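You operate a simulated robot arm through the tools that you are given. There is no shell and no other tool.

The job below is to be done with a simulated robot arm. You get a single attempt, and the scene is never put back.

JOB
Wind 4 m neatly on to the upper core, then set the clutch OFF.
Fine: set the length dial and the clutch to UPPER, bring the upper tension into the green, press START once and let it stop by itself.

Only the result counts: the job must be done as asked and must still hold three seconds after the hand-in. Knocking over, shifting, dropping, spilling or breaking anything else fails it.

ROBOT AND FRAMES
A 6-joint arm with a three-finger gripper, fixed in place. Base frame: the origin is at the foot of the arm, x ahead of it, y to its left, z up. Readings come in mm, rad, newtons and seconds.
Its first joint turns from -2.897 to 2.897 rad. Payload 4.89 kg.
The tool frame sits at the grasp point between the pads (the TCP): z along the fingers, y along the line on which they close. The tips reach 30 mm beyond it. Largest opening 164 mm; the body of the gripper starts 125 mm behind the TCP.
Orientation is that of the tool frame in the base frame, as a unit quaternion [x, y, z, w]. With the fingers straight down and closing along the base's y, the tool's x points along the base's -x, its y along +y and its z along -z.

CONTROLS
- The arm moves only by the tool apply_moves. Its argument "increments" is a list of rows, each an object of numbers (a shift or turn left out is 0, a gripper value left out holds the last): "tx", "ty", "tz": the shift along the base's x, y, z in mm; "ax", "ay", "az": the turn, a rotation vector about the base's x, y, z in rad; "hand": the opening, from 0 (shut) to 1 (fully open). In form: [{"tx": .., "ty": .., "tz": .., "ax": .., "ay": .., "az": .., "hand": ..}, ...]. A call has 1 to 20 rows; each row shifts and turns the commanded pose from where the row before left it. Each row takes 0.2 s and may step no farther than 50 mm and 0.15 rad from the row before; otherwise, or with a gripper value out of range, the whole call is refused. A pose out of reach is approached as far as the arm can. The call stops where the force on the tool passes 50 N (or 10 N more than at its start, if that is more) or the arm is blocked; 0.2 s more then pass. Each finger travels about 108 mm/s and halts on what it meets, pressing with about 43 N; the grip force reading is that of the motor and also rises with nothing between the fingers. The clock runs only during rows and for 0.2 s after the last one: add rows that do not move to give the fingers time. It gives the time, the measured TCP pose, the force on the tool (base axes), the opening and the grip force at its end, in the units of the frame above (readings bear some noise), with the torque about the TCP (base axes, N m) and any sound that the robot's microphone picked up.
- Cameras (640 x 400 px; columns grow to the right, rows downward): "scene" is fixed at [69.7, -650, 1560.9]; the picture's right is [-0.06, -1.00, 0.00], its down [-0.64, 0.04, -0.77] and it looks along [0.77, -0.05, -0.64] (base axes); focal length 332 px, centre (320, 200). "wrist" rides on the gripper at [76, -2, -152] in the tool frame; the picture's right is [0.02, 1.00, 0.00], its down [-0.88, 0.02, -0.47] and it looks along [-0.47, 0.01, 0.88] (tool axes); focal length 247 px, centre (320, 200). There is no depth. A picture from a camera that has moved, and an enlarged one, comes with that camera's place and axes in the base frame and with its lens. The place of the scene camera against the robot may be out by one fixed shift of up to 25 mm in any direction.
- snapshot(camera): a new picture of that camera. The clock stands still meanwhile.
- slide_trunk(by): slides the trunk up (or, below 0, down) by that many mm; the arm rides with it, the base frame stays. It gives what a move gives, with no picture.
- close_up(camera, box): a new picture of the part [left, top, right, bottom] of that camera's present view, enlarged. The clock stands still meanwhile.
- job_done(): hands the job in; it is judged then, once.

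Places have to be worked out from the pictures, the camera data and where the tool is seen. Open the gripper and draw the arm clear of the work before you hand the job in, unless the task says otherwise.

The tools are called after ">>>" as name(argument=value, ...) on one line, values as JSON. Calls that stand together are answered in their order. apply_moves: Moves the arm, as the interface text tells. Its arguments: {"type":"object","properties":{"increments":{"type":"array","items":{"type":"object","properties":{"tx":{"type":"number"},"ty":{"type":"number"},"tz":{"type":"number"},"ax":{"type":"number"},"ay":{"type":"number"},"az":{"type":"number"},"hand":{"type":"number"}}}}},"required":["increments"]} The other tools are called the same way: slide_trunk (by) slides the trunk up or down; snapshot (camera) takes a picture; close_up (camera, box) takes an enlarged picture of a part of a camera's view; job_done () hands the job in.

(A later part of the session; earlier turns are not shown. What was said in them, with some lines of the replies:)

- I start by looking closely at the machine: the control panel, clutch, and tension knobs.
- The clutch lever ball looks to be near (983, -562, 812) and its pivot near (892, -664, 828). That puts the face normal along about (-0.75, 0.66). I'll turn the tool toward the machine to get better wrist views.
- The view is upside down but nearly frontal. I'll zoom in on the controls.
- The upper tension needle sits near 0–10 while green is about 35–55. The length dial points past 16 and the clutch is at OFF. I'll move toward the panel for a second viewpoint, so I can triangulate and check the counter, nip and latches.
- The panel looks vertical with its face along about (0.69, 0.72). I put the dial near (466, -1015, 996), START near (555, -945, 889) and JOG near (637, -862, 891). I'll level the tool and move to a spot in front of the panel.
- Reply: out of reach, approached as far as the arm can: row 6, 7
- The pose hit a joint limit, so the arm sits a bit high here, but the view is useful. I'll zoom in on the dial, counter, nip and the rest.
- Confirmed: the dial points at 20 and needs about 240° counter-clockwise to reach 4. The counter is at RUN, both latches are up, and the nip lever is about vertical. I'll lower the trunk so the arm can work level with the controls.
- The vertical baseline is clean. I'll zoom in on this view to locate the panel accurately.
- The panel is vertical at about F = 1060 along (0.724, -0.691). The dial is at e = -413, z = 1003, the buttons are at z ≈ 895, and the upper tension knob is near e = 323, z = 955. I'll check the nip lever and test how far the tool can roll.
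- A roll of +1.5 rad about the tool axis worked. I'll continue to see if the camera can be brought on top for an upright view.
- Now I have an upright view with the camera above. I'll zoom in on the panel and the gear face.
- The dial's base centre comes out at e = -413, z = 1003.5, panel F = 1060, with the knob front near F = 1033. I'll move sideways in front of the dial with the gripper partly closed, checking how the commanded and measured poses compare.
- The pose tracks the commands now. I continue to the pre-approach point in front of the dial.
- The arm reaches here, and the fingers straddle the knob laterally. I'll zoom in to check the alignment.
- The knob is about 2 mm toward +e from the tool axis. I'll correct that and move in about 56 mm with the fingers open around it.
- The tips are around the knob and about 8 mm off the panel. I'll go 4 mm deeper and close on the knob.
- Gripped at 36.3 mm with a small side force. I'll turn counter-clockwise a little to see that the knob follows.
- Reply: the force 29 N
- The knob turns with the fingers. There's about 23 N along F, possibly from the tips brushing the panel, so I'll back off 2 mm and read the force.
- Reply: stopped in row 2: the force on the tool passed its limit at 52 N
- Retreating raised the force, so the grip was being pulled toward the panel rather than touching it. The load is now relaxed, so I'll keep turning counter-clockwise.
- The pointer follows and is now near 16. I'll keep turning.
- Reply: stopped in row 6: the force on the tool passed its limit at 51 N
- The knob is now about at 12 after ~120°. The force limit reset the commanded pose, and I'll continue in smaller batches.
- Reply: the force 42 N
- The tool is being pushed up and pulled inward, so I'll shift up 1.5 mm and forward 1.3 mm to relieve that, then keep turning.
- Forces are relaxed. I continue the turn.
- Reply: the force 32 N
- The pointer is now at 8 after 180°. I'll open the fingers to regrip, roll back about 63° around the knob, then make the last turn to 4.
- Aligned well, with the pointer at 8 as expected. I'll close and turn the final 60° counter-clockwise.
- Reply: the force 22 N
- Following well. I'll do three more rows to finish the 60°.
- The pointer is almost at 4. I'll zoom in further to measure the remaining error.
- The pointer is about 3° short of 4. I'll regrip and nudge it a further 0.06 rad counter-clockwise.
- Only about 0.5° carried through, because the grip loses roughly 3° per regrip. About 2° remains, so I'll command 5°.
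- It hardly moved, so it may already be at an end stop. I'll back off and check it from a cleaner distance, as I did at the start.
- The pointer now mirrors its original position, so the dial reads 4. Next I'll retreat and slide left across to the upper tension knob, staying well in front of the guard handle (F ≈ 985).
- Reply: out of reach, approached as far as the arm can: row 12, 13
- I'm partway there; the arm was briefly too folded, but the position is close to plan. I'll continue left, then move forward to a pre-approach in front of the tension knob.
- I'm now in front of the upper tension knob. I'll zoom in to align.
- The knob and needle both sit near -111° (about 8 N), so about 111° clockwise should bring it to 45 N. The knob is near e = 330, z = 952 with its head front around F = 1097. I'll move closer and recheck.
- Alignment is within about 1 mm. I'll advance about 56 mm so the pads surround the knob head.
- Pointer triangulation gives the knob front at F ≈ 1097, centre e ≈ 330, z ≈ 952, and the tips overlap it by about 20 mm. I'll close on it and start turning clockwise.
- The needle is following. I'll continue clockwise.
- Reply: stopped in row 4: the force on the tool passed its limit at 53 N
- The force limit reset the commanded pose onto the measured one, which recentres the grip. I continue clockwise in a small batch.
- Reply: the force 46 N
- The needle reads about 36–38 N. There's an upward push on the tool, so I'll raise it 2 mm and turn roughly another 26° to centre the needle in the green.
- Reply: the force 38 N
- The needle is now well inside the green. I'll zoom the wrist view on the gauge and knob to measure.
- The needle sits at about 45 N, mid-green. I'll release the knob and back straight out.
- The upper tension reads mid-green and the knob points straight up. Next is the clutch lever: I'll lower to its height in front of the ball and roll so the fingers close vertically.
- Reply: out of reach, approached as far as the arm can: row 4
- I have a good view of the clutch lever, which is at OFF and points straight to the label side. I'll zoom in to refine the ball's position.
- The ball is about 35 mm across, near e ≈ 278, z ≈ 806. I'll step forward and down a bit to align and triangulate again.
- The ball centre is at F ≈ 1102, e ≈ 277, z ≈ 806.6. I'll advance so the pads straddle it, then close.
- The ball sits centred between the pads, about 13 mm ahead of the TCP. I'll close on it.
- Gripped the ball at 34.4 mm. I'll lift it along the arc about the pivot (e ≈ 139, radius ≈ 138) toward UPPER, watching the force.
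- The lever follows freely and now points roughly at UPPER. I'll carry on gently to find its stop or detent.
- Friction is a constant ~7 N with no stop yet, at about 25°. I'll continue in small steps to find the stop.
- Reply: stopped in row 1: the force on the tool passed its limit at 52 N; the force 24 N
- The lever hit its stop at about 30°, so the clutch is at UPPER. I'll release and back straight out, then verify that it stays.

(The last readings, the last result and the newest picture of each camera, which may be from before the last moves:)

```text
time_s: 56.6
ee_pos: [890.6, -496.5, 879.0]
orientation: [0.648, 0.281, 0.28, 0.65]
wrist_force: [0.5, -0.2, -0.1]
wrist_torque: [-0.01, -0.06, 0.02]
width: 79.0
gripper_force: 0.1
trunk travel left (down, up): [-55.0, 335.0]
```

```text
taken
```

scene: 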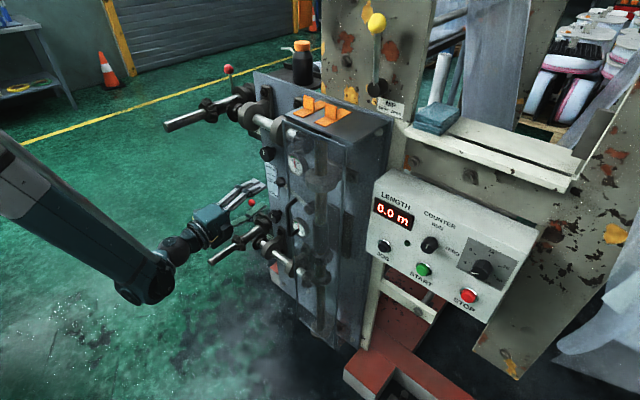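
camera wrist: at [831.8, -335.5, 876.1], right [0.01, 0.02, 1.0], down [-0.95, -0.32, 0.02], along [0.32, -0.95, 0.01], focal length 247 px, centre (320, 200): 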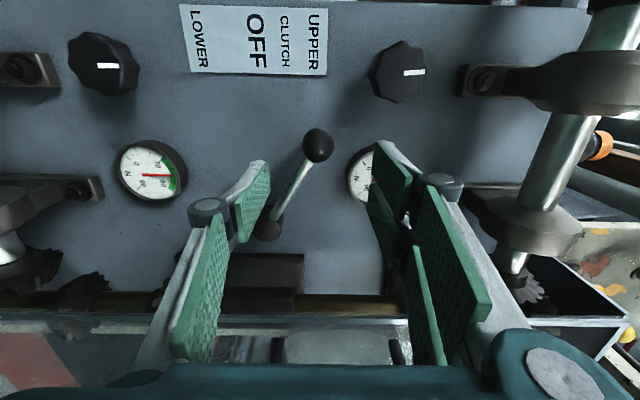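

The clutch stays at UPPER. Before starting, I'll check the nip lever from directly in front while heading back to the panel, rolling the camera underneath so it looks up at it.

>>> apply_moves(increments=[{"tx": -23.9, "ty": 22.8, "tz": 11, "ax": -0.1033, "ay": 0.0986}, {"tx": -23.9, "ty": 22.8, "tz": 11, "ax": -0.1033, "ay": 0.0986}, {"tx": -23.9, "ty": 22.8, "tz": 11, "ax": -0.1033, "ay": 0.0986}, {"tx": -27.6, "ty": -28.9, "tz": 11, "ax": -0.1033, "ay": 0.0986}, {"tx": -27.6, "ty": -28.9, "tz": 11, "ax": -0.1033, "ay": 0.0986}, {"tx": -27.6, "ty": -28.9, "tz": 11, "ax": -0.1033, "ay": 0.0986}, {"tx": -27.6, "ty": -28.9, "tz": 11, "ax": -0.1033, "ay": 0.0986}, {"tx": -27.6, "ty": -28.9, "tz": 11, "ax": -0.1033, "ay": 0.0986}, {"tx": -27.6, "ty": -28.9, "tz": 11, "ax": -0.1033, "ay": 0.0986}, {"tx": -27.6, "ty": -28.9, "tz": 11, "ax": -0.1033, "ay": 0.0986}, {"tx": -27.6, "ty": -28.9, "tz": 11, "ax": -0.1033, "ay": 0.0986}, {}])

>>> snapshot(camera="wrist")

```text
time_s: 59.2
ee_pos: [608.4, -656.3, 1003.2]
orientation: [0.261, 0.66, -0.261, 0.654]
wrist_force: [1.2, -0.5, -1.0]
wrist_torque: [-0.02, -0.03, -0.15]
width: 78.7
gripper_force: 0.0
out of reach, approached as far as the arm can: row 3, 9
trunk travel left (down, up): [-55.0, 335.0]
```

```text
taken
camera wrist: at [496.3, -552.0, 929.3], right [0.69, 0.73, -0.03], down [-0.32, 0.34, 0.88], along [0.65, -0.6, 0.47], focal length 247 px, centre (320, 200)
```

wrist: 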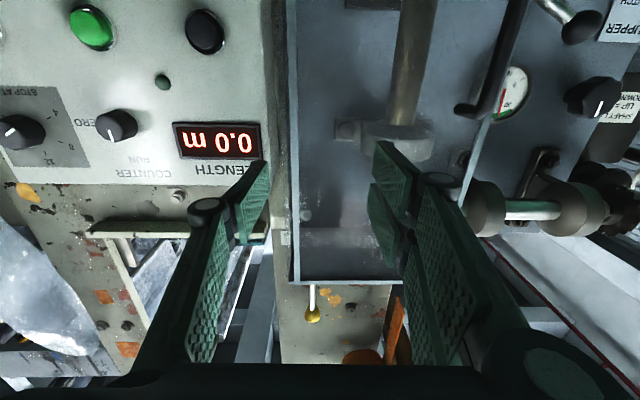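

>>> close_up(camera="wrist", box=[270, 260, 360, 340])

>>> close_up(camera="scene", box=[340, 0, 410, 110])

```text
5.00 times, centred on (315, 300) of wrist
camera zoom: at [496.3, -552.0, 929.3], right [0.69, 0.73, -0.03], down [-0.32, 0.34, 0.88], along [0.65, -0.6, 0.47], focal length 1235 px, centre (345, -300)
```

zoom: 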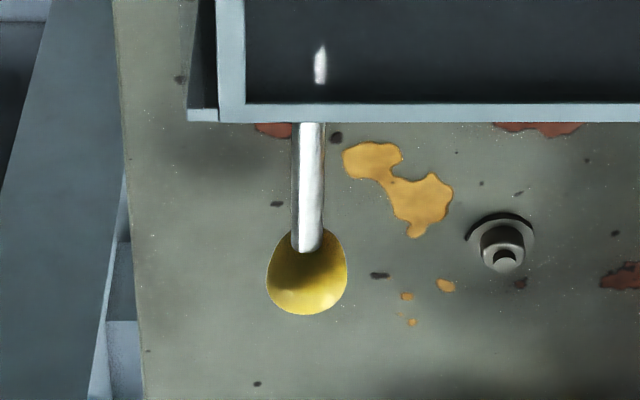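

```text
3.64 times, centred on (375, 55) of scene
camera zoom: at [69.7, -650.0, 1560.9], right [-0.06, -1.0, 0.0], down [-0.64, 0.04, -0.77], along [0.77, -0.05, -0.64], focal length 1206 px, centre (120, 727)
```

zoom: 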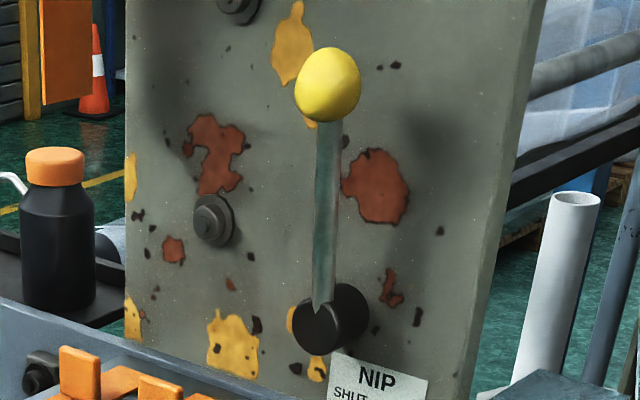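

The nip lever is essentially vertical above the SHUT word with OPEN to its right, so I take it as SHUT. Next I'll move in front of START with the gripper closed.

>>> apply_moves(increments=[{"tx": -27.2, "ty": -28.5, "tz": -18, "hand": 0}, {"tx": -27.2, "ty": -28.5, "tz": -18}, {"tx": -27.2, "ty": -28.5, "tz": -18}, {"tx": -27.2, "ty": -28.5, "tz": -18}, {"tx": -27.2, "ty": -28.5, "tz": -18}, {"tx": -27.2, "ty": -28.5, "tz": -18}, {}])

>>> snapshot(camera="wrist")

```text
time_s: 60.8
ee_pos: [446.5, -825.7, 894.9]
orientation: [0.262, 0.66, -0.261, 0.654]
wrist_force: [0.6, 1.4, 0.8]
wrist_torque: [0.0, 0.0, -0.15]
width: 0.0
gripper_force: 43.3
trunk travel left (down, up): [-55.0, 335.0]
```

```text
taken
camera wrist: at [334.2, -721.5, 819.0], right [0.69, 0.73, -0.02], down [-0.32, 0.34, 0.88], along [0.65, -0.6, 0.47], focal length 247 px, centre (320, 200)
```

wrist: 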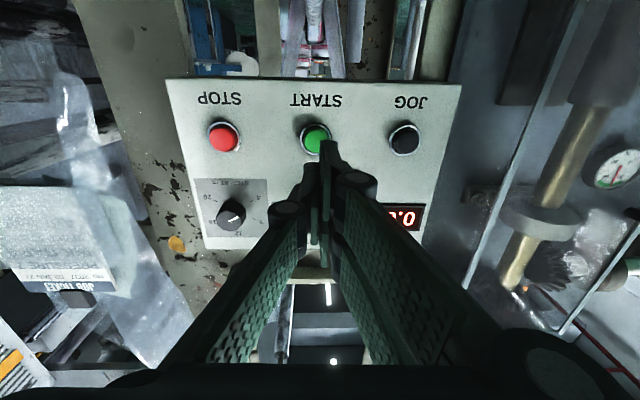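

START is straight ahead. I'll zoom in to fine-align the closed tips on the button.

>>> close_up(camera="wrist", box=[250, 80, 390, 220])

>>> close_up(camera="scene", box=[340, 180, 520, 340])

```text
2.86 times, centred on (320, 150) of wrist
camera zoom: at [334.2, -721.5, 819.0], right [0.69, 0.73, -0.02], down [-0.32, 0.34, 0.88], along [0.65, -0.6, 0.47], focal length 706 px, centre (320, 343)
```

zoom: 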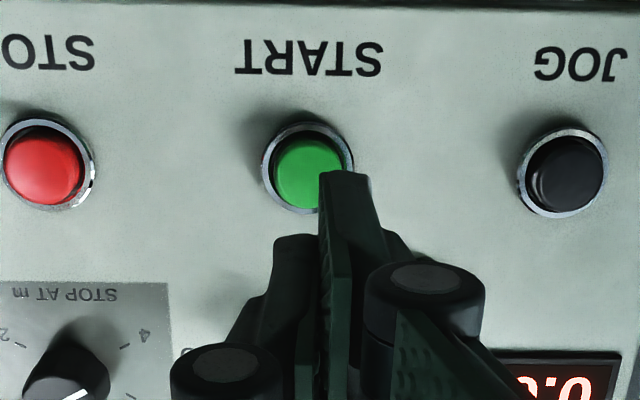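

```text
2.50 times, centred on (430, 260) of scene
camera zoom: at [69.7, -650.0, 1560.9], right [-0.06, -1.0, 0.0], down [-0.64, 0.04, -0.77], along [0.77, -0.05, -0.64], focal length 829 px, centre (45, 50)
```

zoom: 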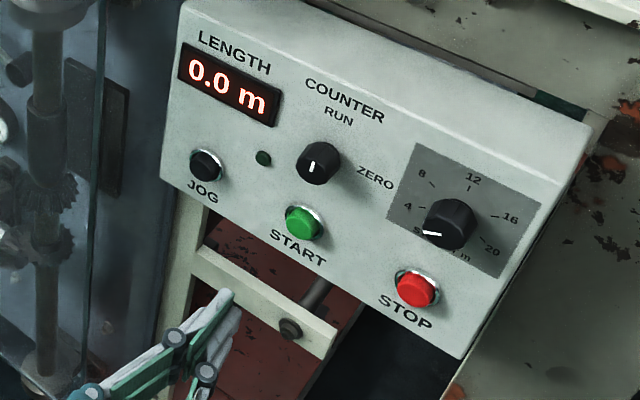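

The dial pointer needs a second check from the scene camera, so I'll zoom in on it.

>>> close_up(camera="scene", box=[455, 230, 525, 290])

>>> close_up(camera="wrist", box=[180, 170, 290, 260])

```text
6.67 times, centred on (490, 260) of scene
camera zoom: at [69.7, -650.0, 1560.9], right [-0.06, -1.0, 0.0], down [-0.64, 0.04, -0.77], along [0.77, -0.05, -0.64], focal length 2210 px, centre (-813, -200)
```

zoom: 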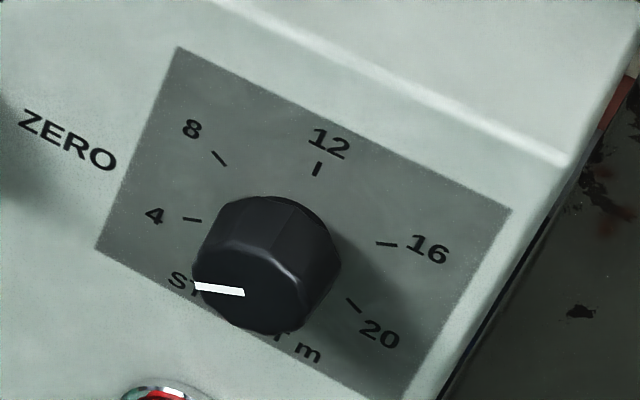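

```text
4.44 times, centred on (235, 215) of wrist
camera zoom: at [334.2, -721.5, 819.0], right [0.69, 0.73, -0.02], down [-0.32, 0.34, 0.88], along [0.65, -0.6, 0.47], focal length 1098 px, centre (698, 133)
```

zoom: 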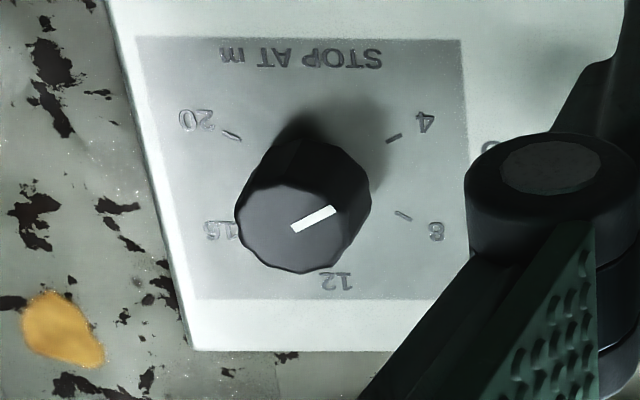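

By projecting onto the panel plane, the scene view puts the pointer at -119.8°, so the dial is right on 4. START is about 5 mm to the -e side of the tool axis, so I'll correct that and move in to a standoff.

>>> apply_moves(increments=[{"tx": 22.2, "ty": -23.5}, {"tx": 22.2, "ty": -23.5}, {"tx": 22.2, "ty": -23.5}, {}])

>>> close_up(camera="wrist", box=[230, 80, 410, 260])

>>> close_up(camera="scene", box=[370, 200, 500, 330])

```text
time_s: 61.8
ee_pos: [513.5, -896.9, 894.8]
orientation: [0.262, 0.659, -0.262, 0.654]
wrist_force: [-0.1, 0.1, 0.7]
wrist_torque: [0.03, 0.01, 0.01]
width: 0.2
gripper_force: 42.9
trunk travel left (down, up): [-55.0, 335.0]
```

```text
2.22 times, centred on (320, 170) of wrist
camera zoom: at [401.6, -792.7, 818.3], right [0.69, 0.73, -0.02], down [-0.32, 0.34, 0.88], along [0.65, -0.6, 0.47], focal length 549 px, centre (320, 267)
```

zoom: 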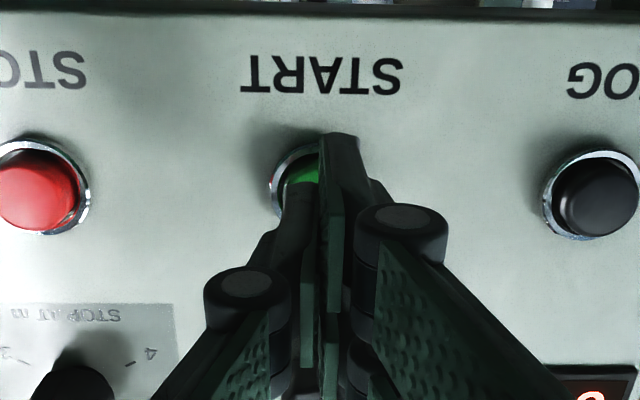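

```text
3.08 times, centred on (435, 265) of scene
camera zoom: at [69.7, -650.0, 1560.9], right [-0.06, -1.0, 0.0], down [-0.64, 0.04, -0.77], along [0.77, -0.05, -0.64], focal length 1020 px, centre (-34, 0)
```

zoom: 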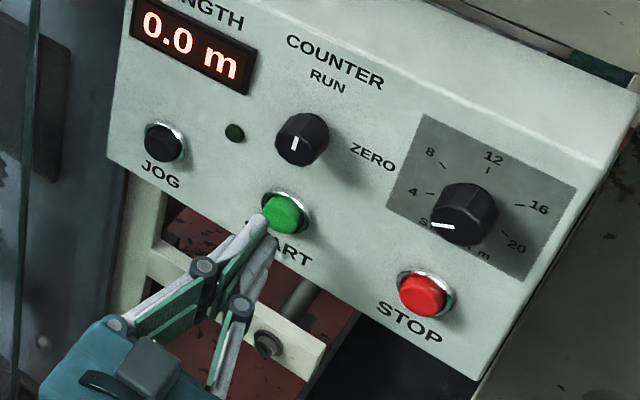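

The tips are about 15–20 mm from the button and centred. I'll advance slowly to touch and press it.

>>> apply_moves(increments=[{"tx": 2.0, "ty": -3.9}, {"tx": 2.9, "ty": -2.8}, {"tx": 2.9, "ty": -2.8}])

```text
time_s: 62.6
ee_pos: [520.1, -907.5, 895.3]
orientation: [0.262, 0.66, -0.262, 0.653]
wrist_force: [-0.4, -0.4, 0.8]
wrist_torque: [0.01, 0.03, 0.03]
width: 0.0
gripper_force: 43.2
trunk travel left (down, up): [-55.0, 335.0]
```

No contact yet at tip F ≈ 1033. I continue in 2 mm steps.

>>> apply_moves(increments=[{"tx": 1.45, "ty": -1.38}, {"tx": 1.45, "ty": -1.38}])

```text
time_s: 63.2
ee_pos: [521.7, -909.5, 896.3]
orientation: [0.262, 0.66, -0.261, 0.654]
wrist_force: [-0.3, -0.1, 0.3]
wrist_torque: [-0.01, -0.03, -0.03]
width: 0.0
gripper_force: 43.0
trunk travel left (down, up): [-55.0, 335.0]
```

>>> close_up(camera="scene", box=[390, 230, 460, 300])

>>> close_up(camera="wrist", box=[270, 110, 370, 210])

```text
5.71 times, centred on (425, 265) of scene
camera zoom: at [69.7, -650.0, 1560.9], right [-0.06, -1.0, 0.0], down [-0.64, 0.04, -0.77], along [0.77, -0.05, -0.64], focal length 1895 px, centre (-280, -171)
```

zoom: 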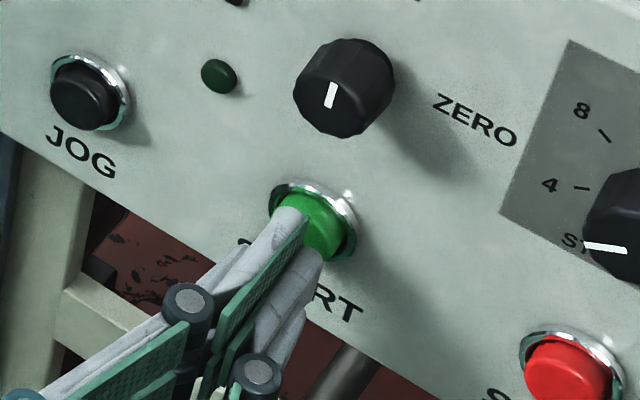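

```text
4.00 times, centred on (320, 160) of wrist
camera zoom: at [409.9, -805.6, 820.0], right [0.69, 0.73, -0.02], down [-0.32, 0.34, 0.88], along [0.65, -0.6, 0.47], focal length 988 px, centre (320, 360)
```

zoom: 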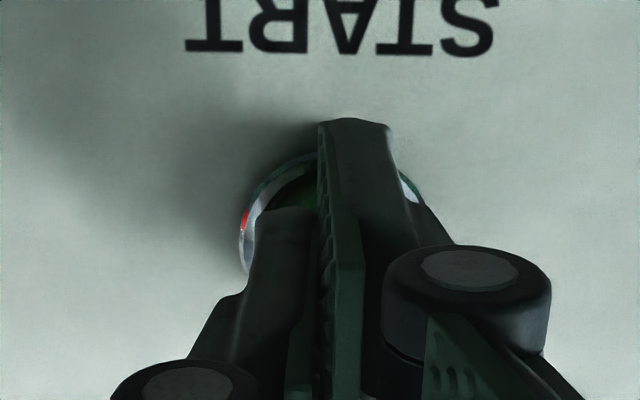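

The tips are centred on the green cap and almost touching. I continue pressing in 2 mm steps.

>>> apply_moves(increments=[{"tx": 1.45, "ty": -1.38}, {"tx": 1.45, "ty": -1.38}])

```text
time_s: 63.8
ee_pos: [524.4, -913.6, 894.8]
orientation: [0.263, 0.66, -0.262, 0.653]
wrist_force: [-1.1, 0.0, 0.8]
wrist_torque: [-0.01, 0.08, 0.0]
width: 0.0
gripper_force: 43.4
trunk travel left (down, up): [-55.0, 335.0]
```

>>> apply_moves(increments=[{"tx": 1.45, "ty": -1.38}])

```text
time_s: 64.2
ee_pos: [526.6, -914.1, 897.1]
orientation: [0.262, 0.66, -0.262, 0.653]
wrist_force: [0.1, 1.5, -0.3]
wrist_torque: [-0.02, 0.0, 0.02]
width: 0.0
gripper_force: 43.1
trunk travel left (down, up): [-55.0, 335.0]
```

>>> apply_moves(increments=[{"tx": 1.45, "ty": -1.38}])

>>> close_up(camera="scene", box=[360, 190, 460, 300])

```text
time_s: 64.6
ee_pos: [528.3, -915.9, 896.1]
orientation: [0.262, 0.66, -0.262, 0.654]
wrist_force: [0.1, -0.7, 0.1]
wrist_torque: [0.03, 0.03, 0.02]
width: 0.0
gripper_force: 42.9
trunk travel left (down, up): [-55.0, 335.0]
```

```text
3.64 times, centred on (410, 245) of scene
camera zoom: at [69.7, -650.0, 1560.9], right [-0.06, -1.0, 0.0], down [-0.64, 0.04, -0.77], along [0.77, -0.05, -0.64], focal length 1206 px, centre (-7, 36)
```

zoom: 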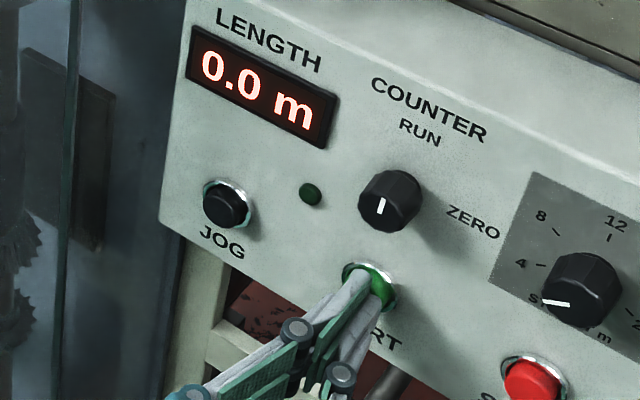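

Still no contact force or change. I continue in 2 mm steps.

>>> apply_moves(increments=[{"tx": 1.45, "ty": -1.38}])

```text
time_s: 65.0
ee_pos: [529.1, -917.7, 897.3]
orientation: [0.263, 0.659, -0.262, 0.654]
wrist_force: [-0.4, 0.0, 0.4]
wrist_torque: [-0.01, 0.0, 0.0]
width: 0.2
gripper_force: 43.3
trunk travel left (down, up): [-55.0, 335.0]
```

>>> apply_moves(increments=[{"tx": 1.45, "ty": -1.38}])

```text
time_s: 65.4
ee_pos: [529.5, -918.5, 897.3]
orientation: [0.262, 0.66, -0.261, 0.653]
wrist_force: [-1.1, 1.1, 1.2]
wrist_torque: [-0.03, -0.03, 0.02]
width: 0.0
gripper_force: 43.4
trunk travel left (down, up): [-55.0, 335.0]
```

>>> close_up(camera="scene", box=[400, 240, 450, 290])

>>> close_up(camera="wrist", box=[270, 110, 370, 210])

```text
8.00 times, centred on (425, 265) of scene
camera zoom: at [69.7, -650.0, 1560.9], right [-0.06, -1.0, 0.0], down [-0.64, 0.04, -0.77], along [0.77, -0.05, -0.64], focal length 2653 px, centre (-520, -320)
```

zoom: 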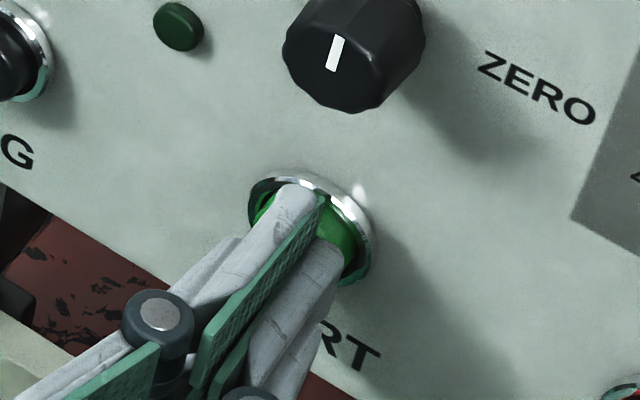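

```text
4.00 times, centred on (320, 160) of wrist
camera zoom: at [418.1, -814.2, 820.9], right [0.69, 0.73, -0.02], down [-0.32, 0.34, 0.88], along [0.65, -0.6, 0.47], focal length 988 px, centre (320, 360)
```

zoom: 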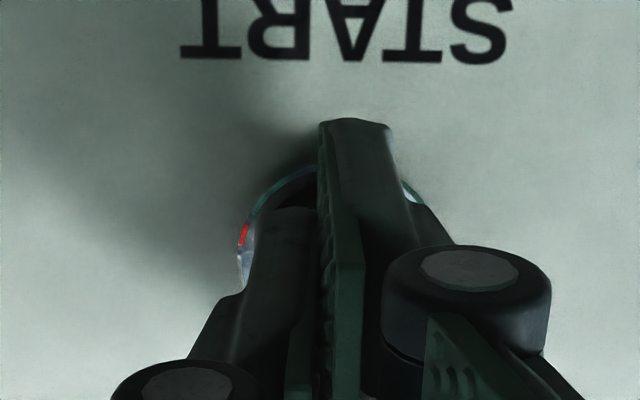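

>>> apply_moves(increments=[{"tx": 1.45, "ty": -1.38}])

```text
time_s: 65.8
ee_pos: [532.1, -921.3, 896.9]
orientation: [0.262, 0.659, -0.262, 0.655]
wrist_force: [-1.1, 2.7, 0.2]
wrist_torque: [0.03, 0.04, 0.02]
width: 6.1
gripper_force: 44.9
trunk travel left (down, up): [-55.0, 335.0]
heard: click
```

I heard a click, so the button was pressed. I'll withdraw straight back now and look at the machine.

>>> apply_moves(increments=[{"tx": -7.2, "ty": 6.9}, {"tx": -21.7, "ty": 20.7}])

>>> close_up(camera="scene", box=[360, 180, 540, 320])

>>> snapshot(camera="scene")

```text
time_s: 66.4
ee_pos: [503.6, -891.5, 895.7]
orientation: [0.262, 0.66, -0.261, 0.654]
wrist_force: [0.6, -0.8, -0.5]
wrist_torque: [-0.07, -0.09, 0.02]
width: 0.1
gripper_force: 44.9
trunk travel left (down, up): [-55.0, 335.0]
```

```text
2.86 times, centred on (450, 250) of scene
camera zoom: at [69.7, -650.0, 1560.9], right [-0.06, -1.0, 0.0], down [-0.64, 0.04, -0.77], along [0.77, -0.05, -0.64], focal length 947 px, centre (-51, 57)
```

zoom: 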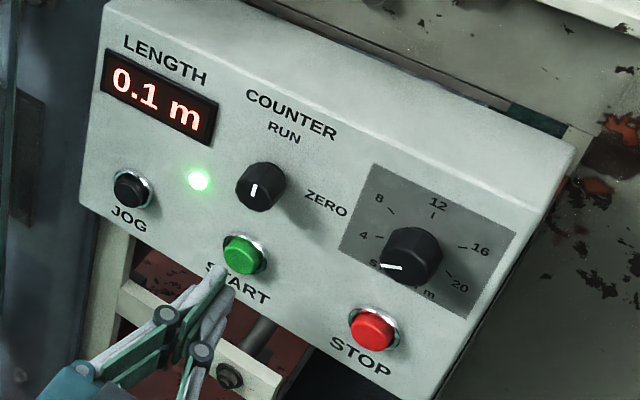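

```text
taken
```

scene: 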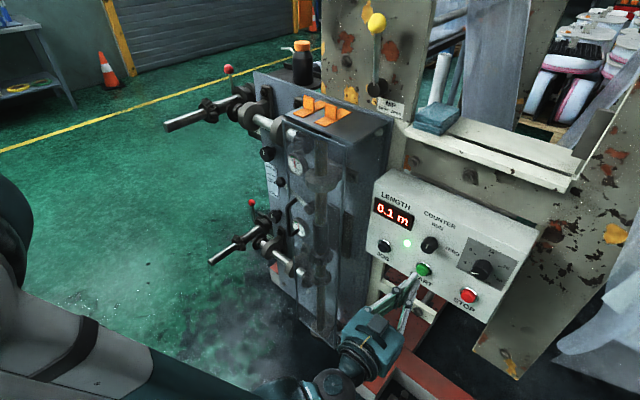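

The machine is running: the green lamp is on and the counter reads 0.1 m. I'll back off a bit more and wait, watching the counter and tension.

>>> apply_moves(increments=[{"tx": -28.9, "ty": 27.6}, {"tx": -28.9, "ty": 27.6}, {}, {}, {}, {}, {}, {}, {}, {}])

>>> close_up(camera="scene", box=[360, 180, 540, 320])

>>> close_up(camera="scene", box=[240, 120, 340, 240])

```text
time_s: 68.6
ee_pos: [445.6, -837.0, 895.9]
orientation: [0.262, 0.66, -0.261, 0.653]
wrist_force: [-0.6, 0.1, 1.0]
wrist_torque: [0.04, 0.0, 0.03]
width: 0.0
gripper_force: 44.9
trunk travel left (down, up): [-55.0, 335.0]
```

```text
2.86 times, centred on (450, 250) of scene
camera zoom: at [69.7, -650.0, 1560.9], right [-0.06, -1.0, 0.0], down [-0.64, 0.04, -0.77], along [0.77, -0.05, -0.64], focal length 947 px, centre (-51, 57)
```

zoom: 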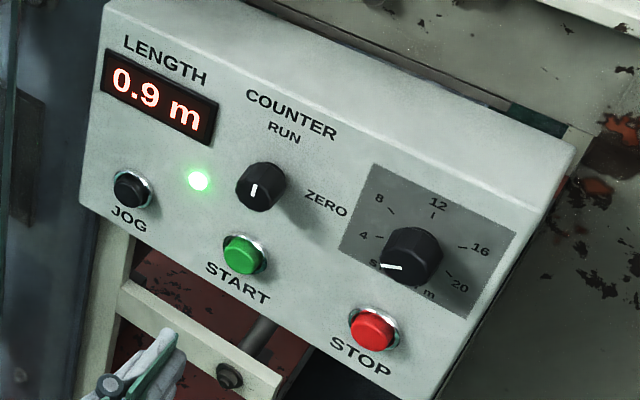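

```text
3.33 times, centred on (290, 180) of scene
camera zoom: at [69.7, -650.0, 1560.9], right [-0.06, -1.0, 0.0], down [-0.64, 0.04, -0.77], along [0.77, -0.05, -0.64], focal length 1105 px, centre (420, 267)
```

zoom: 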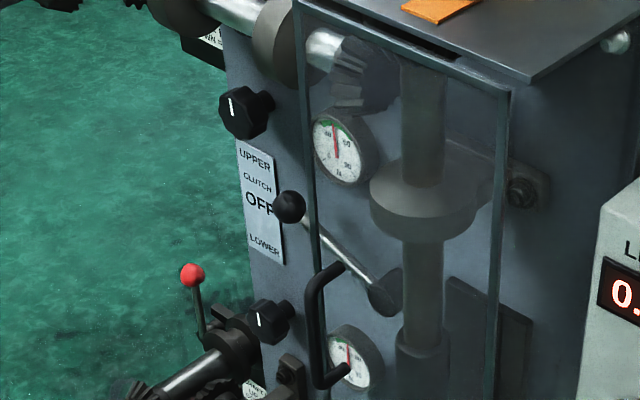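

The counter is at 0.9 m with tension still mid-green and the clutch at UPPER. I'll wait longer.

>>> apply_moves(increments=[{}, {}, {}, {}, {}, {}, {}, {}, {}, {}, {}, {}, {}, {}, {}, {}, {}, {}, {}, {}])

>>> close_up(camera="scene", box=[240, 120, 520, 320])

>>> close_up(camera="scene", box=[270, 140, 320, 190])

```text
time_s: 72.8
ee_pos: [443.9, -835.2, 896.7]
orientation: [0.263, 0.66, -0.262, 0.654]
wrist_force: [-0.2, 0.5, 0.6]
wrist_torque: [0.03, -0.03, 0.01]
width: 0.0
gripper_force: 45.5
trunk travel left (down, up): [-55.0, 335.0]
```

```text
2.00 times, centred on (380, 220) of scene
camera zoom: at [69.7, -650.0, 1560.9], right [-0.06, -1.0, 0.0], down [-0.64, 0.04, -0.77], along [0.77, -0.05, -0.64], focal length 663 px, centre (200, 160)
```

zoom: 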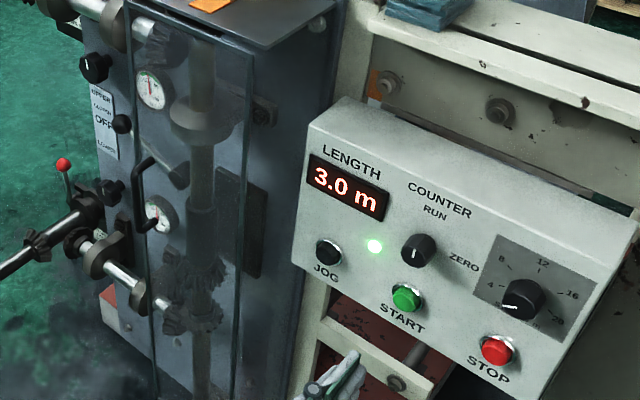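

```text
8.00 times, centred on (295, 165) of scene
camera zoom: at [69.7, -650.0, 1560.9], right [-0.06, -1.0, 0.0], down [-0.64, 0.04, -0.77], along [0.77, -0.05, -0.64], focal length 2653 px, centre (520, 480)
```

zoom: 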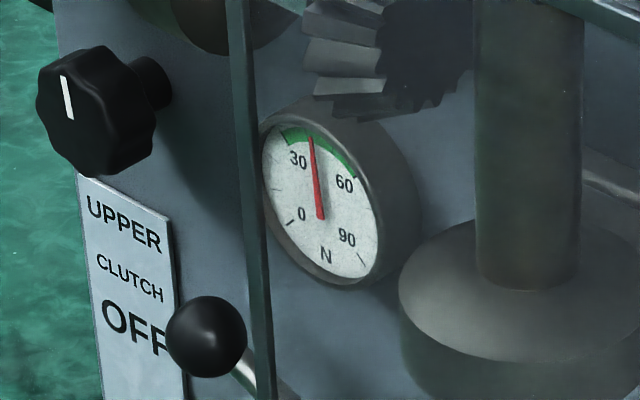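

The counter is at 3.0 m with tension steady at mid-green. I'll wait for the automatic stop near 4 m.

>>> apply_moves(increments=[{}, {}, {}, {}, {}, {}, {}, {}, {}, {}, {}, {}, {}, {}, {}])

>>> close_up(camera="scene", box=[360, 180, 540, 320])

```text
time_s: 76.0
ee_pos: [445.5, -836.2, 896.3]
orientation: [0.263, 0.66, -0.262, 0.653]
wrist_force: [0.2, -0.2, -0.4]
wrist_torque: [0.03, 0.04, 0.02]
width: 0.0
gripper_force: 44.8
trunk travel left (down, up): [-55.0, 335.0]
```

```text
2.86 times, centred on (450, 250) of scene
camera zoom: at [69.7, -650.0, 1560.9], right [-0.06, -1.0, 0.0], down [-0.64, 0.04, -0.77], along [0.77, -0.05, -0.64], focal length 947 px, centre (-51, 57)
```

zoom: 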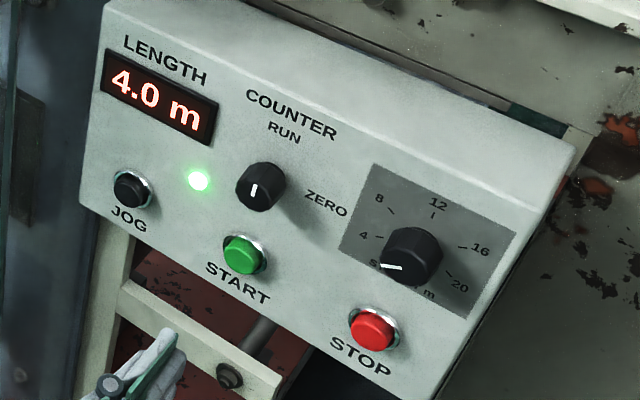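

It reads 4.0 m with the lamp still lit. I'll wait another second and check whether it stopped.

>>> apply_moves(increments=[{}, {}, {}])

>>> close_up(camera="scene", box=[360, 180, 540, 320])

```text
time_s: 76.8
ee_pos: [445.6, -836.2, 896.4]
orientation: [0.262, 0.66, -0.261, 0.654]
wrist_force: [0.4, 0.4, 0.1]
wrist_torque: [-0.03, -0.03, 0.02]
width: 0.0
gripper_force: 45.1
trunk travel left (down, up): [-55.0, 335.0]
```

```text
2.86 times, centred on (450, 250) of scene
camera zoom: at [69.7, -650.0, 1560.9], right [-0.06, -1.0, 0.0], down [-0.64, 0.04, -0.77], along [0.77, -0.05, -0.64], focal length 947 px, centre (-51, 57)
```

zoom: 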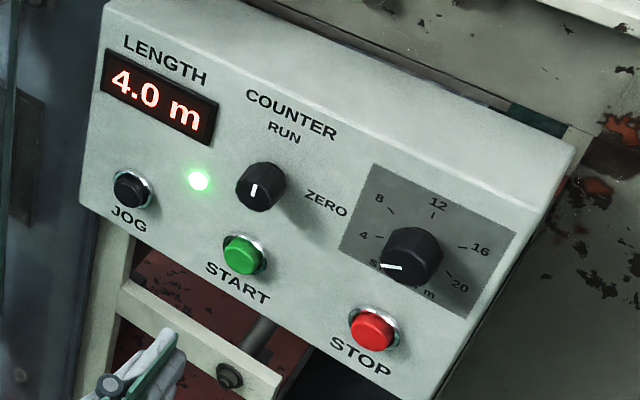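

>>> apply_moves(increments=[{}, {}, {}, {}, {}])

>>> close_up(camera="scene", box=[360, 180, 540, 320])

>>> close_up(camera="scene", box=[150, 50, 400, 260])

```text
time_s: 78.0
ee_pos: [445.2, -835.9, 897.9]
orientation: [0.263, 0.66, -0.262, 0.653]
wrist_force: [-0.9, 0.2, -0.3]
wrist_torque: [-0.03, 0.01, 0.0]
width: 0.0
gripper_force: 45.3
trunk travel left (down, up): [-55.0, 335.0]
```

```text
2.86 times, centred on (450, 250) of scene
camera zoom: at [69.7, -650.0, 1560.9], right [-0.06, -1.0, 0.0], down [-0.64, 0.04, -0.77], along [0.77, -0.05, -0.64], focal length 947 px, centre (-51, 57)
```

zoom: 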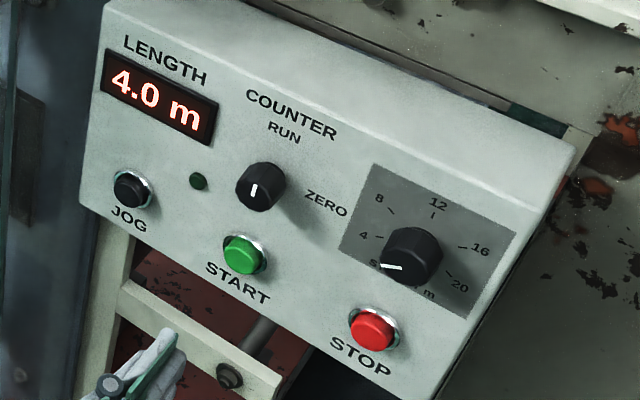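

```text
1.90 times, centred on (275, 155) of scene
camera zoom: at [69.7, -650.0, 1560.9], right [-0.06, -1.0, 0.0], down [-0.64, 0.04, -0.77], along [0.77, -0.05, -0.64], focal length 632 px, centre (406, 286)
```

zoom: 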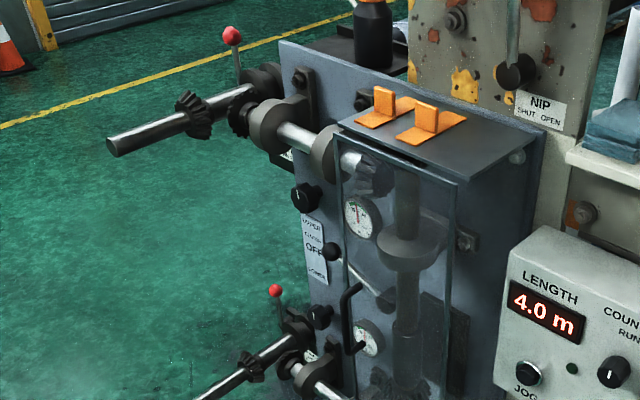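

The lamp is off and the counter holds at 4.0 m, so winding has stopped by itself. I'll go back to the clutch lever, reversing the path and rolling to the vertical-closing grip.

>>> apply_moves(increments=[{"tx": 27.2, "ty": 28.5, "tz": 18, "hand": 0.48}, {"tx": 27.2, "ty": 28.5, "tz": 18}, {"tx": 27.2, "ty": 28.5, "tz": 18}, {"tx": 27.2, "ty": 28.5, "tz": 18}, {"tx": 27.2, "ty": 28.5, "tz": 18}, {"tx": 27.2, "ty": 28.5, "tz": 18}, {"tx": 27.6, "ty": 28.9, "tz": -11, "ax": 0.1033, "ay": -0.0986}, {"tx": 27.6, "ty": 28.9, "tz": -11, "ax": 0.1033, "ay": -0.0986}, {"tx": 27.6, "ty": 28.9, "tz": -11, "ax": 0.1033, "ay": -0.0986}, {"tx": 27.6, "ty": 28.9, "tz": -11, "ax": 0.1033, "ay": -0.0986}, {"tx": 27.6, "ty": 28.9, "tz": -11, "ax": 0.1033, "ay": -0.0986}, {"tx": 27.6, "ty": 28.9, "tz": -11, "ax": 0.1033, "ay": -0.0986}, {"tx": 27.6, "ty": 28.9, "tz": -11, "ax": 0.1033, "ay": -0.0986}, {"tx": 27.6, "ty": 28.9, "tz": -11, "ax": 0.1033, "ay": -0.0986}, {}])

>>> snapshot(camera="wrist")

```text
time_s: 81.2
ee_pos: [828.0, -435.7, 917.7]
orientation: [0.574, 0.413, 0.136, 0.694]
wrist_force: [-0.3, -0.8, 0.7]
wrist_torque: [0.06, 0.05, 0.11]
width: 78.6
gripper_force: 0.0
trunk travel left (down, up): [-55.0, 335.0]
```

```text
taken
camera wrist: at [764.9, -280.8, 883.6], right [0.3, 0.32, 0.9], down [-0.89, -0.25, 0.38], along [0.35, -0.91, 0.21], focal length 247 px, centre (320, 200)
```

wrist: 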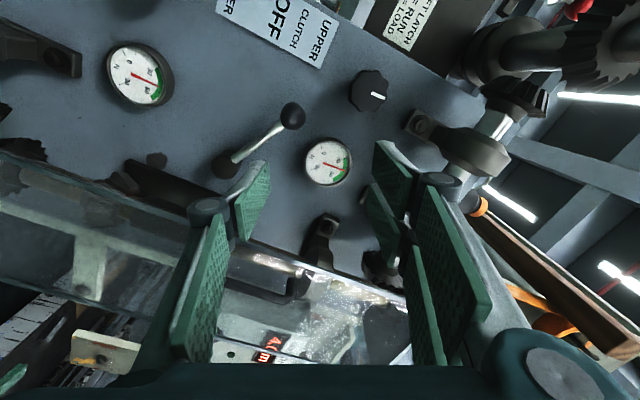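

I'm in front of the lever. I'll finish the roll, lower to the ball's height and move forward a bit.

>>> apply_moves(increments=[{"tx": 18.1, "ty": -17.3, "tz": -13.5, "ax": 0.1033, "ay": -0.0986}, {"tx": 18.1, "ty": -17.3, "tz": -13.5, "ax": 0.1033, "ay": -0.0986}, {"tx": 18.1, "ty": -17.3, "tz": -13.5, "ax": 0.1033, "ay": -0.0986}, {}])

>>> close_up(camera="wrist", box=[200, 60, 440, 260])

```text
time_s: 82.2
ee_pos: [883.0, -486.5, 876.2]
orientation: [0.648, 0.28, 0.281, 0.65]
wrist_force: [-0.8, 0.4, 0.3]
wrist_torque: [0.02, 0.01, 0.01]
width: 78.8
gripper_force: 0.1
trunk travel left (down, up): [-55.0, 335.0]
```

```text
2.00 times, centred on (320, 160) of wrist
camera zoom: at [825.5, -325.9, 874.2], right [0.01, 0.02, 1.0], down [-0.95, -0.32, 0.02], along [0.32, -0.95, 0.01], focal length 494 px, centre (320, 280)
```

zoom: 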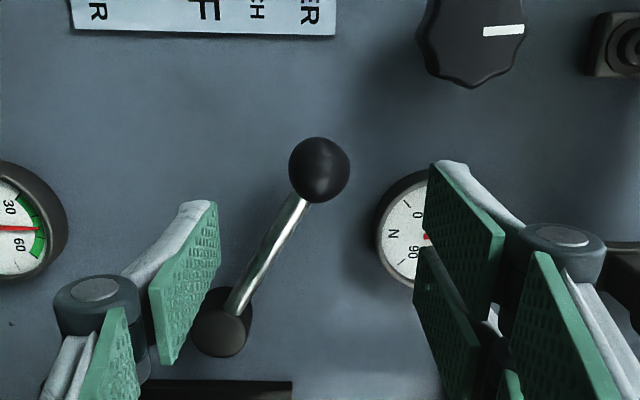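

The ball is at e ≈ 259, z ≈ 875. I'll advance with a slightly smaller opening to straddle it.

>>> apply_moves(increments=[{"tx": 16.6, "ty": -15.55, "hand": 0.42}, {"tx": 16.6, "ty": -15.55}, {"tx": 16.6, "ty": -15.55}, {"tx": 16.6, "ty": -15.55}, {"tx": 16.6, "ty": -15.55}, {}])

>>> close_up(camera="wrist", box=[220, 80, 420, 280])

```text
time_s: 83.6
ee_pos: [966.0, -564.6, 876.4]
orientation: [0.648, 0.281, 0.28, 0.651]
wrist_force: [-0.7, -0.4, 0.1]
wrist_torque: [0.05, 0.04, 0.01]
width: 69.0
gripper_force: 0.1
trunk travel left (down, up): [-55.0, 335.0]
```

```text
2.00 times, centred on (320, 180) of wrist
camera zoom: at [908.0, -403.7, 873.3], right [0.01, 0.02, 1.0], down [-0.95, -0.32, 0.02], along [0.32, -0.95, 0.01], focal length 494 px, centre (320, 240)
```

zoom: 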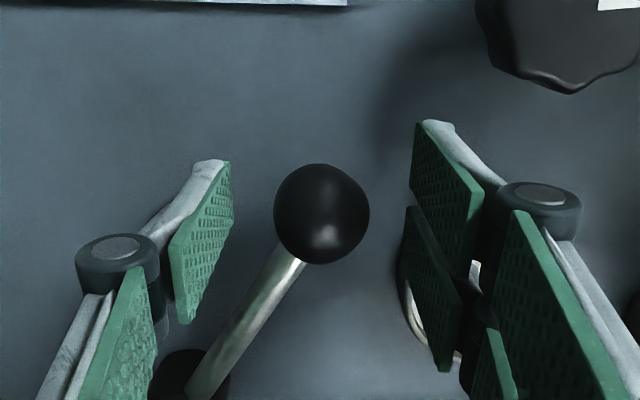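

Centred. I'll close on the ball and swing the lever back down the arc toward OFF.

>>> apply_moves(increments=[{"hand": 0.1}, {}, {}, {}, {"tx": 2.0, "ty": 2.1, "tz": -5.3}, {"tx": 1.84, "ty": 1.93, "tz": -5.4}, {"tx": 1.68, "ty": 1.76, "tz": -5.5}, {"tx": 1.5, "ty": 1.58, "tz": -5.6}, {"tx": 1.33, "ty": 1.4, "tz": -5.7}, {"tx": 1.17, "ty": 1.22, "tz": -5.8}])

>>> snapshot(camera="wrist")

```text
time_s: 85.8
ee_pos: [975.3, -553.8, 841.9]
orientation: [0.648, 0.281, 0.281, 0.65]
wrist_force: [-9.5, -0.8, 0.3]
wrist_torque: [-0.41, 0.29, -0.08]
width: 34.1
gripper_force: 45.1
trunk travel left (down, up): [-55.0, 335.0]
```

```text
taken
camera wrist: at [917.3, -394.4, 839.4], right [0.01, 0.02, 1.0], down [-0.95, -0.32, 0.02], along [0.32, -0.95, 0.01], focal length 247 px, centre (320, 200)
```

wrist: 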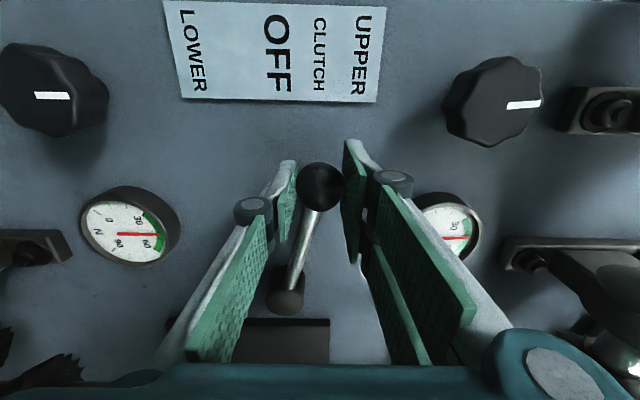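

The lever follows. I'll bring it the remaining 15° to OFF.

>>> apply_moves(increments=[{"tx": 0.99, "ty": 1.03, "tz": -5.85}, {"tx": 0.81, "ty": 0.85, "tz": -5.9}, {"tx": 0.63, "ty": 0.66, "tz": -5.95}, {"tx": 0.45, "ty": 0.47, "tz": -6.0}, {"tx": 0.28, "ty": 0.29, "tz": -6.0}, {"tx": 0.09, "ty": 0.09, "tz": -6.0}, {}])

>>> close_up(camera="wrist", box=[220, 80, 420, 320])

>>> close_up(camera="scene", box=[240, 160, 340, 260])

```text
time_s: 87.4
ee_pos: [978.6, -551.2, 807.6]
orientation: [0.648, 0.281, 0.28, 0.65]
wrist_force: [-2.6, 0.3, 4.1]
wrist_torque: [-0.32, 0.2, -0.04]
width: 34.3
gripper_force: 45.0
trunk travel left (down, up): [-55.0, 335.0]
```

```text
1.67 times, centred on (320, 200) of wrist
camera zoom: at [920.3, -391.1, 804.0], right [0.01, 0.02, 1.0], down [-0.95, -0.32, 0.02], along [0.32, -0.95, 0.01], focal length 412 px, centre (320, 200)
```

zoom: 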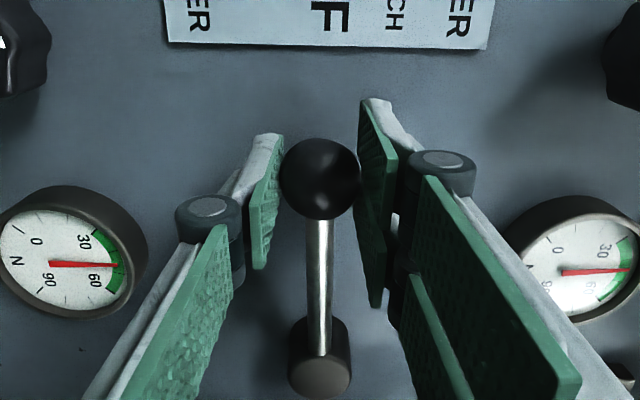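

```text
4.00 times, centred on (290, 210) of scene
camera zoom: at [69.7, -650.0, 1560.9], right [-0.06, -1.0, 0.0], down [-0.64, 0.04, -0.77], along [0.77, -0.05, -0.64], focal length 1326 px, centre (440, 160)
```

zoom: 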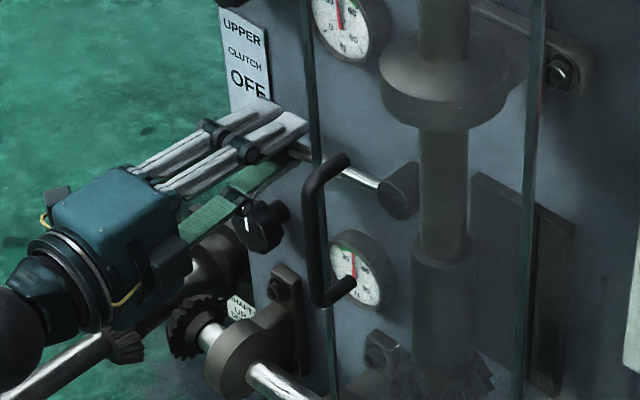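

The lever is back level at OFF (z 807.6 against the original 806.5–806.9). I'll release and back straight out.

>>> apply_moves(increments=[{"hand": 0.48}, {}, {}, {"tx": -13, "ty": 12.4}, {"tx": -13, "ty": 12.4}, {"tx": -13, "ty": 12.4}, {"tx": -13, "ty": 12.4}, {}])

>>> close_up(camera="wrist", box=[230, 30, 410, 260])

>>> close_up(camera="scene", box=[240, 130, 340, 240])

```text
time_s: 89.2
ee_pos: [928.1, -500.8, 806.9]
orientation: [0.648, 0.281, 0.281, 0.65]
wrist_force: [-0.1, -0.6, -0.4]
wrist_torque: [-0.04, -0.04, 0.0]
width: 78.6
gripper_force: 0.3
trunk travel left (down, up): [-55.0, 335.0]
```

```text
1.74 times, centred on (320, 145) of wrist
camera zoom: at [869.0, -340.7, 804.0], right [0.01, 0.02, 1.0], down [-0.95, -0.32, 0.02], along [0.32, -0.95, 0.01], focal length 430 px, centre (320, 296)
```

zoom: 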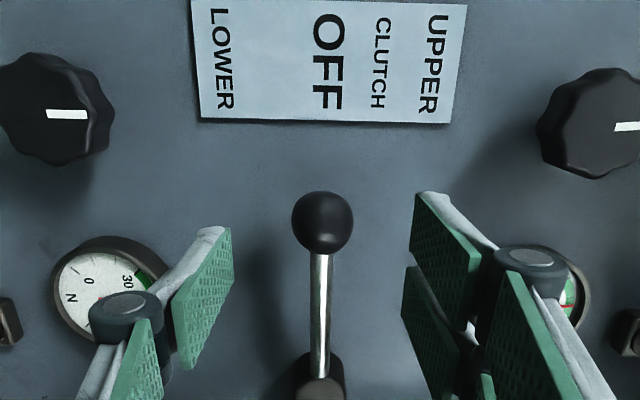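

```text
3.64 times, centred on (290, 185) of scene
camera zoom: at [69.7, -650.0, 1560.9], right [-0.06, -1.0, 0.0], down [-0.64, 0.04, -0.77], along [0.77, -0.05, -0.64], focal length 1206 px, centre (429, 254)
```

zoom: 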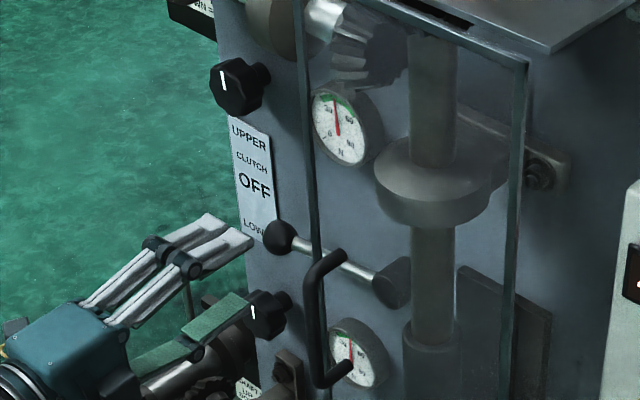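

The lever matches its original OFF position. I'll draw the arm well clear, open the gripper and take a final look.

>>> apply_moves(increments=[{"tx": -28.9, "ty": 27.6, "tz": 5}, {"tx": -28.9, "ty": 27.6, "tz": 15}, {"tx": -25, "ty": 28, "tz": 25}, {"tx": -20, "ty": 25, "tz": 30}, {"tx": -15, "ty": 25, "tz": 30, "hand": 1.0}, {"tx": -10, "ty": 25, "tz": 30}, {}, {}, {}])

>>> snapshot(camera="scene")

>>> close_up(camera="scene", box=[240, 120, 540, 320])

>>> close_up(camera="scene", box=[150, 0, 420, 180])

```text
time_s: 91.2
ee_pos: [825.6, -352.1, 965.9]
orientation: [0.647, 0.281, 0.28, 0.651]
wrist_force: [-0.9, 0.2, -0.1]
wrist_torque: [0.0, 0.03, 0.01]
width: 163.9
gripper_force: 0.1
out of reach, approached as far as the arm can: row 1, 2, 3
trunk travel left (down, up): [-55.0, 335.0]
```

```text
taken
```

scene: 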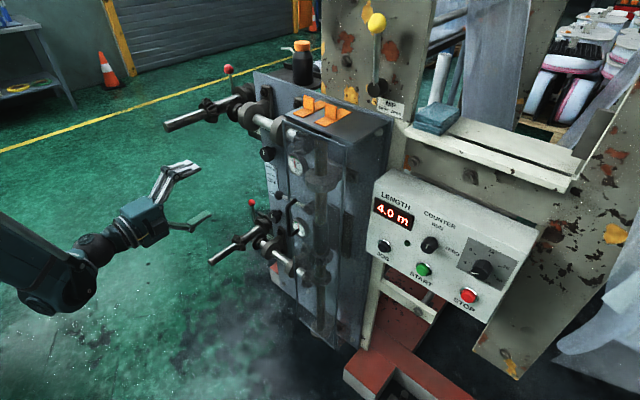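

```text
2.00 times, centred on (390, 220) of scene
camera zoom: at [69.7, -650.0, 1560.9], right [-0.06, -1.0, 0.0], down [-0.64, 0.04, -0.77], along [0.77, -0.05, -0.64], focal length 663 px, centre (180, 160)
```

zoom: 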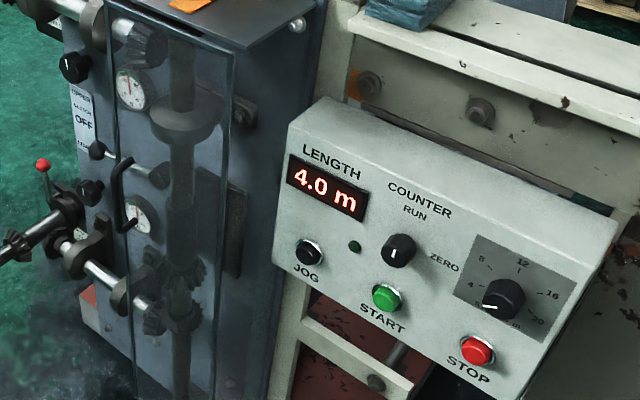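

```text
2.22 times, centred on (285, 90) of scene
camera zoom: at [69.7, -650.0, 1560.9], right [-0.06, -1.0, 0.0], down [-0.64, 0.04, -0.77], along [0.77, -0.05, -0.64], focal length 737 px, centre (398, 444)
```

zoom: 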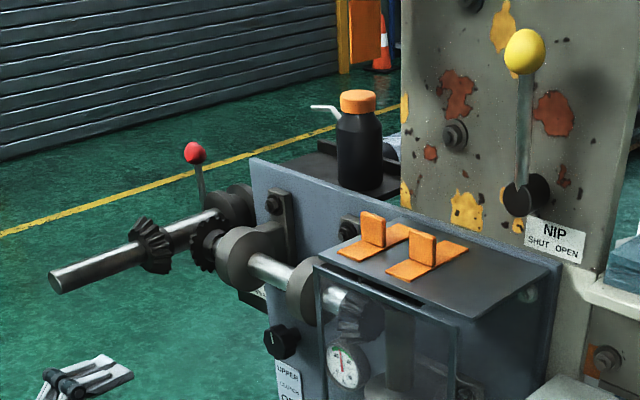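

The counter holds at 4.0 m with the lamp off, and the clutch is at OFF with the upper tension in the green. Latches, nip, guard and bottle are undisturbed, and the gripper is open and clear, so I'm handing the job in.

>>> job_done()

```text
The job is handed in.
```

I wound 4.0 m onto the upper core, the machine stopped by itself, and I set the clutch back to OFF before handing in.

- **Length dial:** turned from 20 to 4. From the scene camera, the pointer lined up with the 4 mark to within about a degree.
- **Upper tension:** brought from about 8 N up to about 45 N, the middle of the green. It was still there while winding and after the stop.
- **Winding:** I pressed START once, with the clutch at UPPER. The counter stopped at 4.0 m and the green lamp went out.
- **Clutch:** the lever is back where it started at OFF, to within about 1 mm at the ball.

I never moved the nip lever, only judged it by eye. It stands upright above the SHUT word, so I took it as shut. I could not see the film on the core closely, so "neat" rests on the tension staying in the green.

In the final view nothing else looked disturbed. The gripper is open and the arm is clear of the machine.
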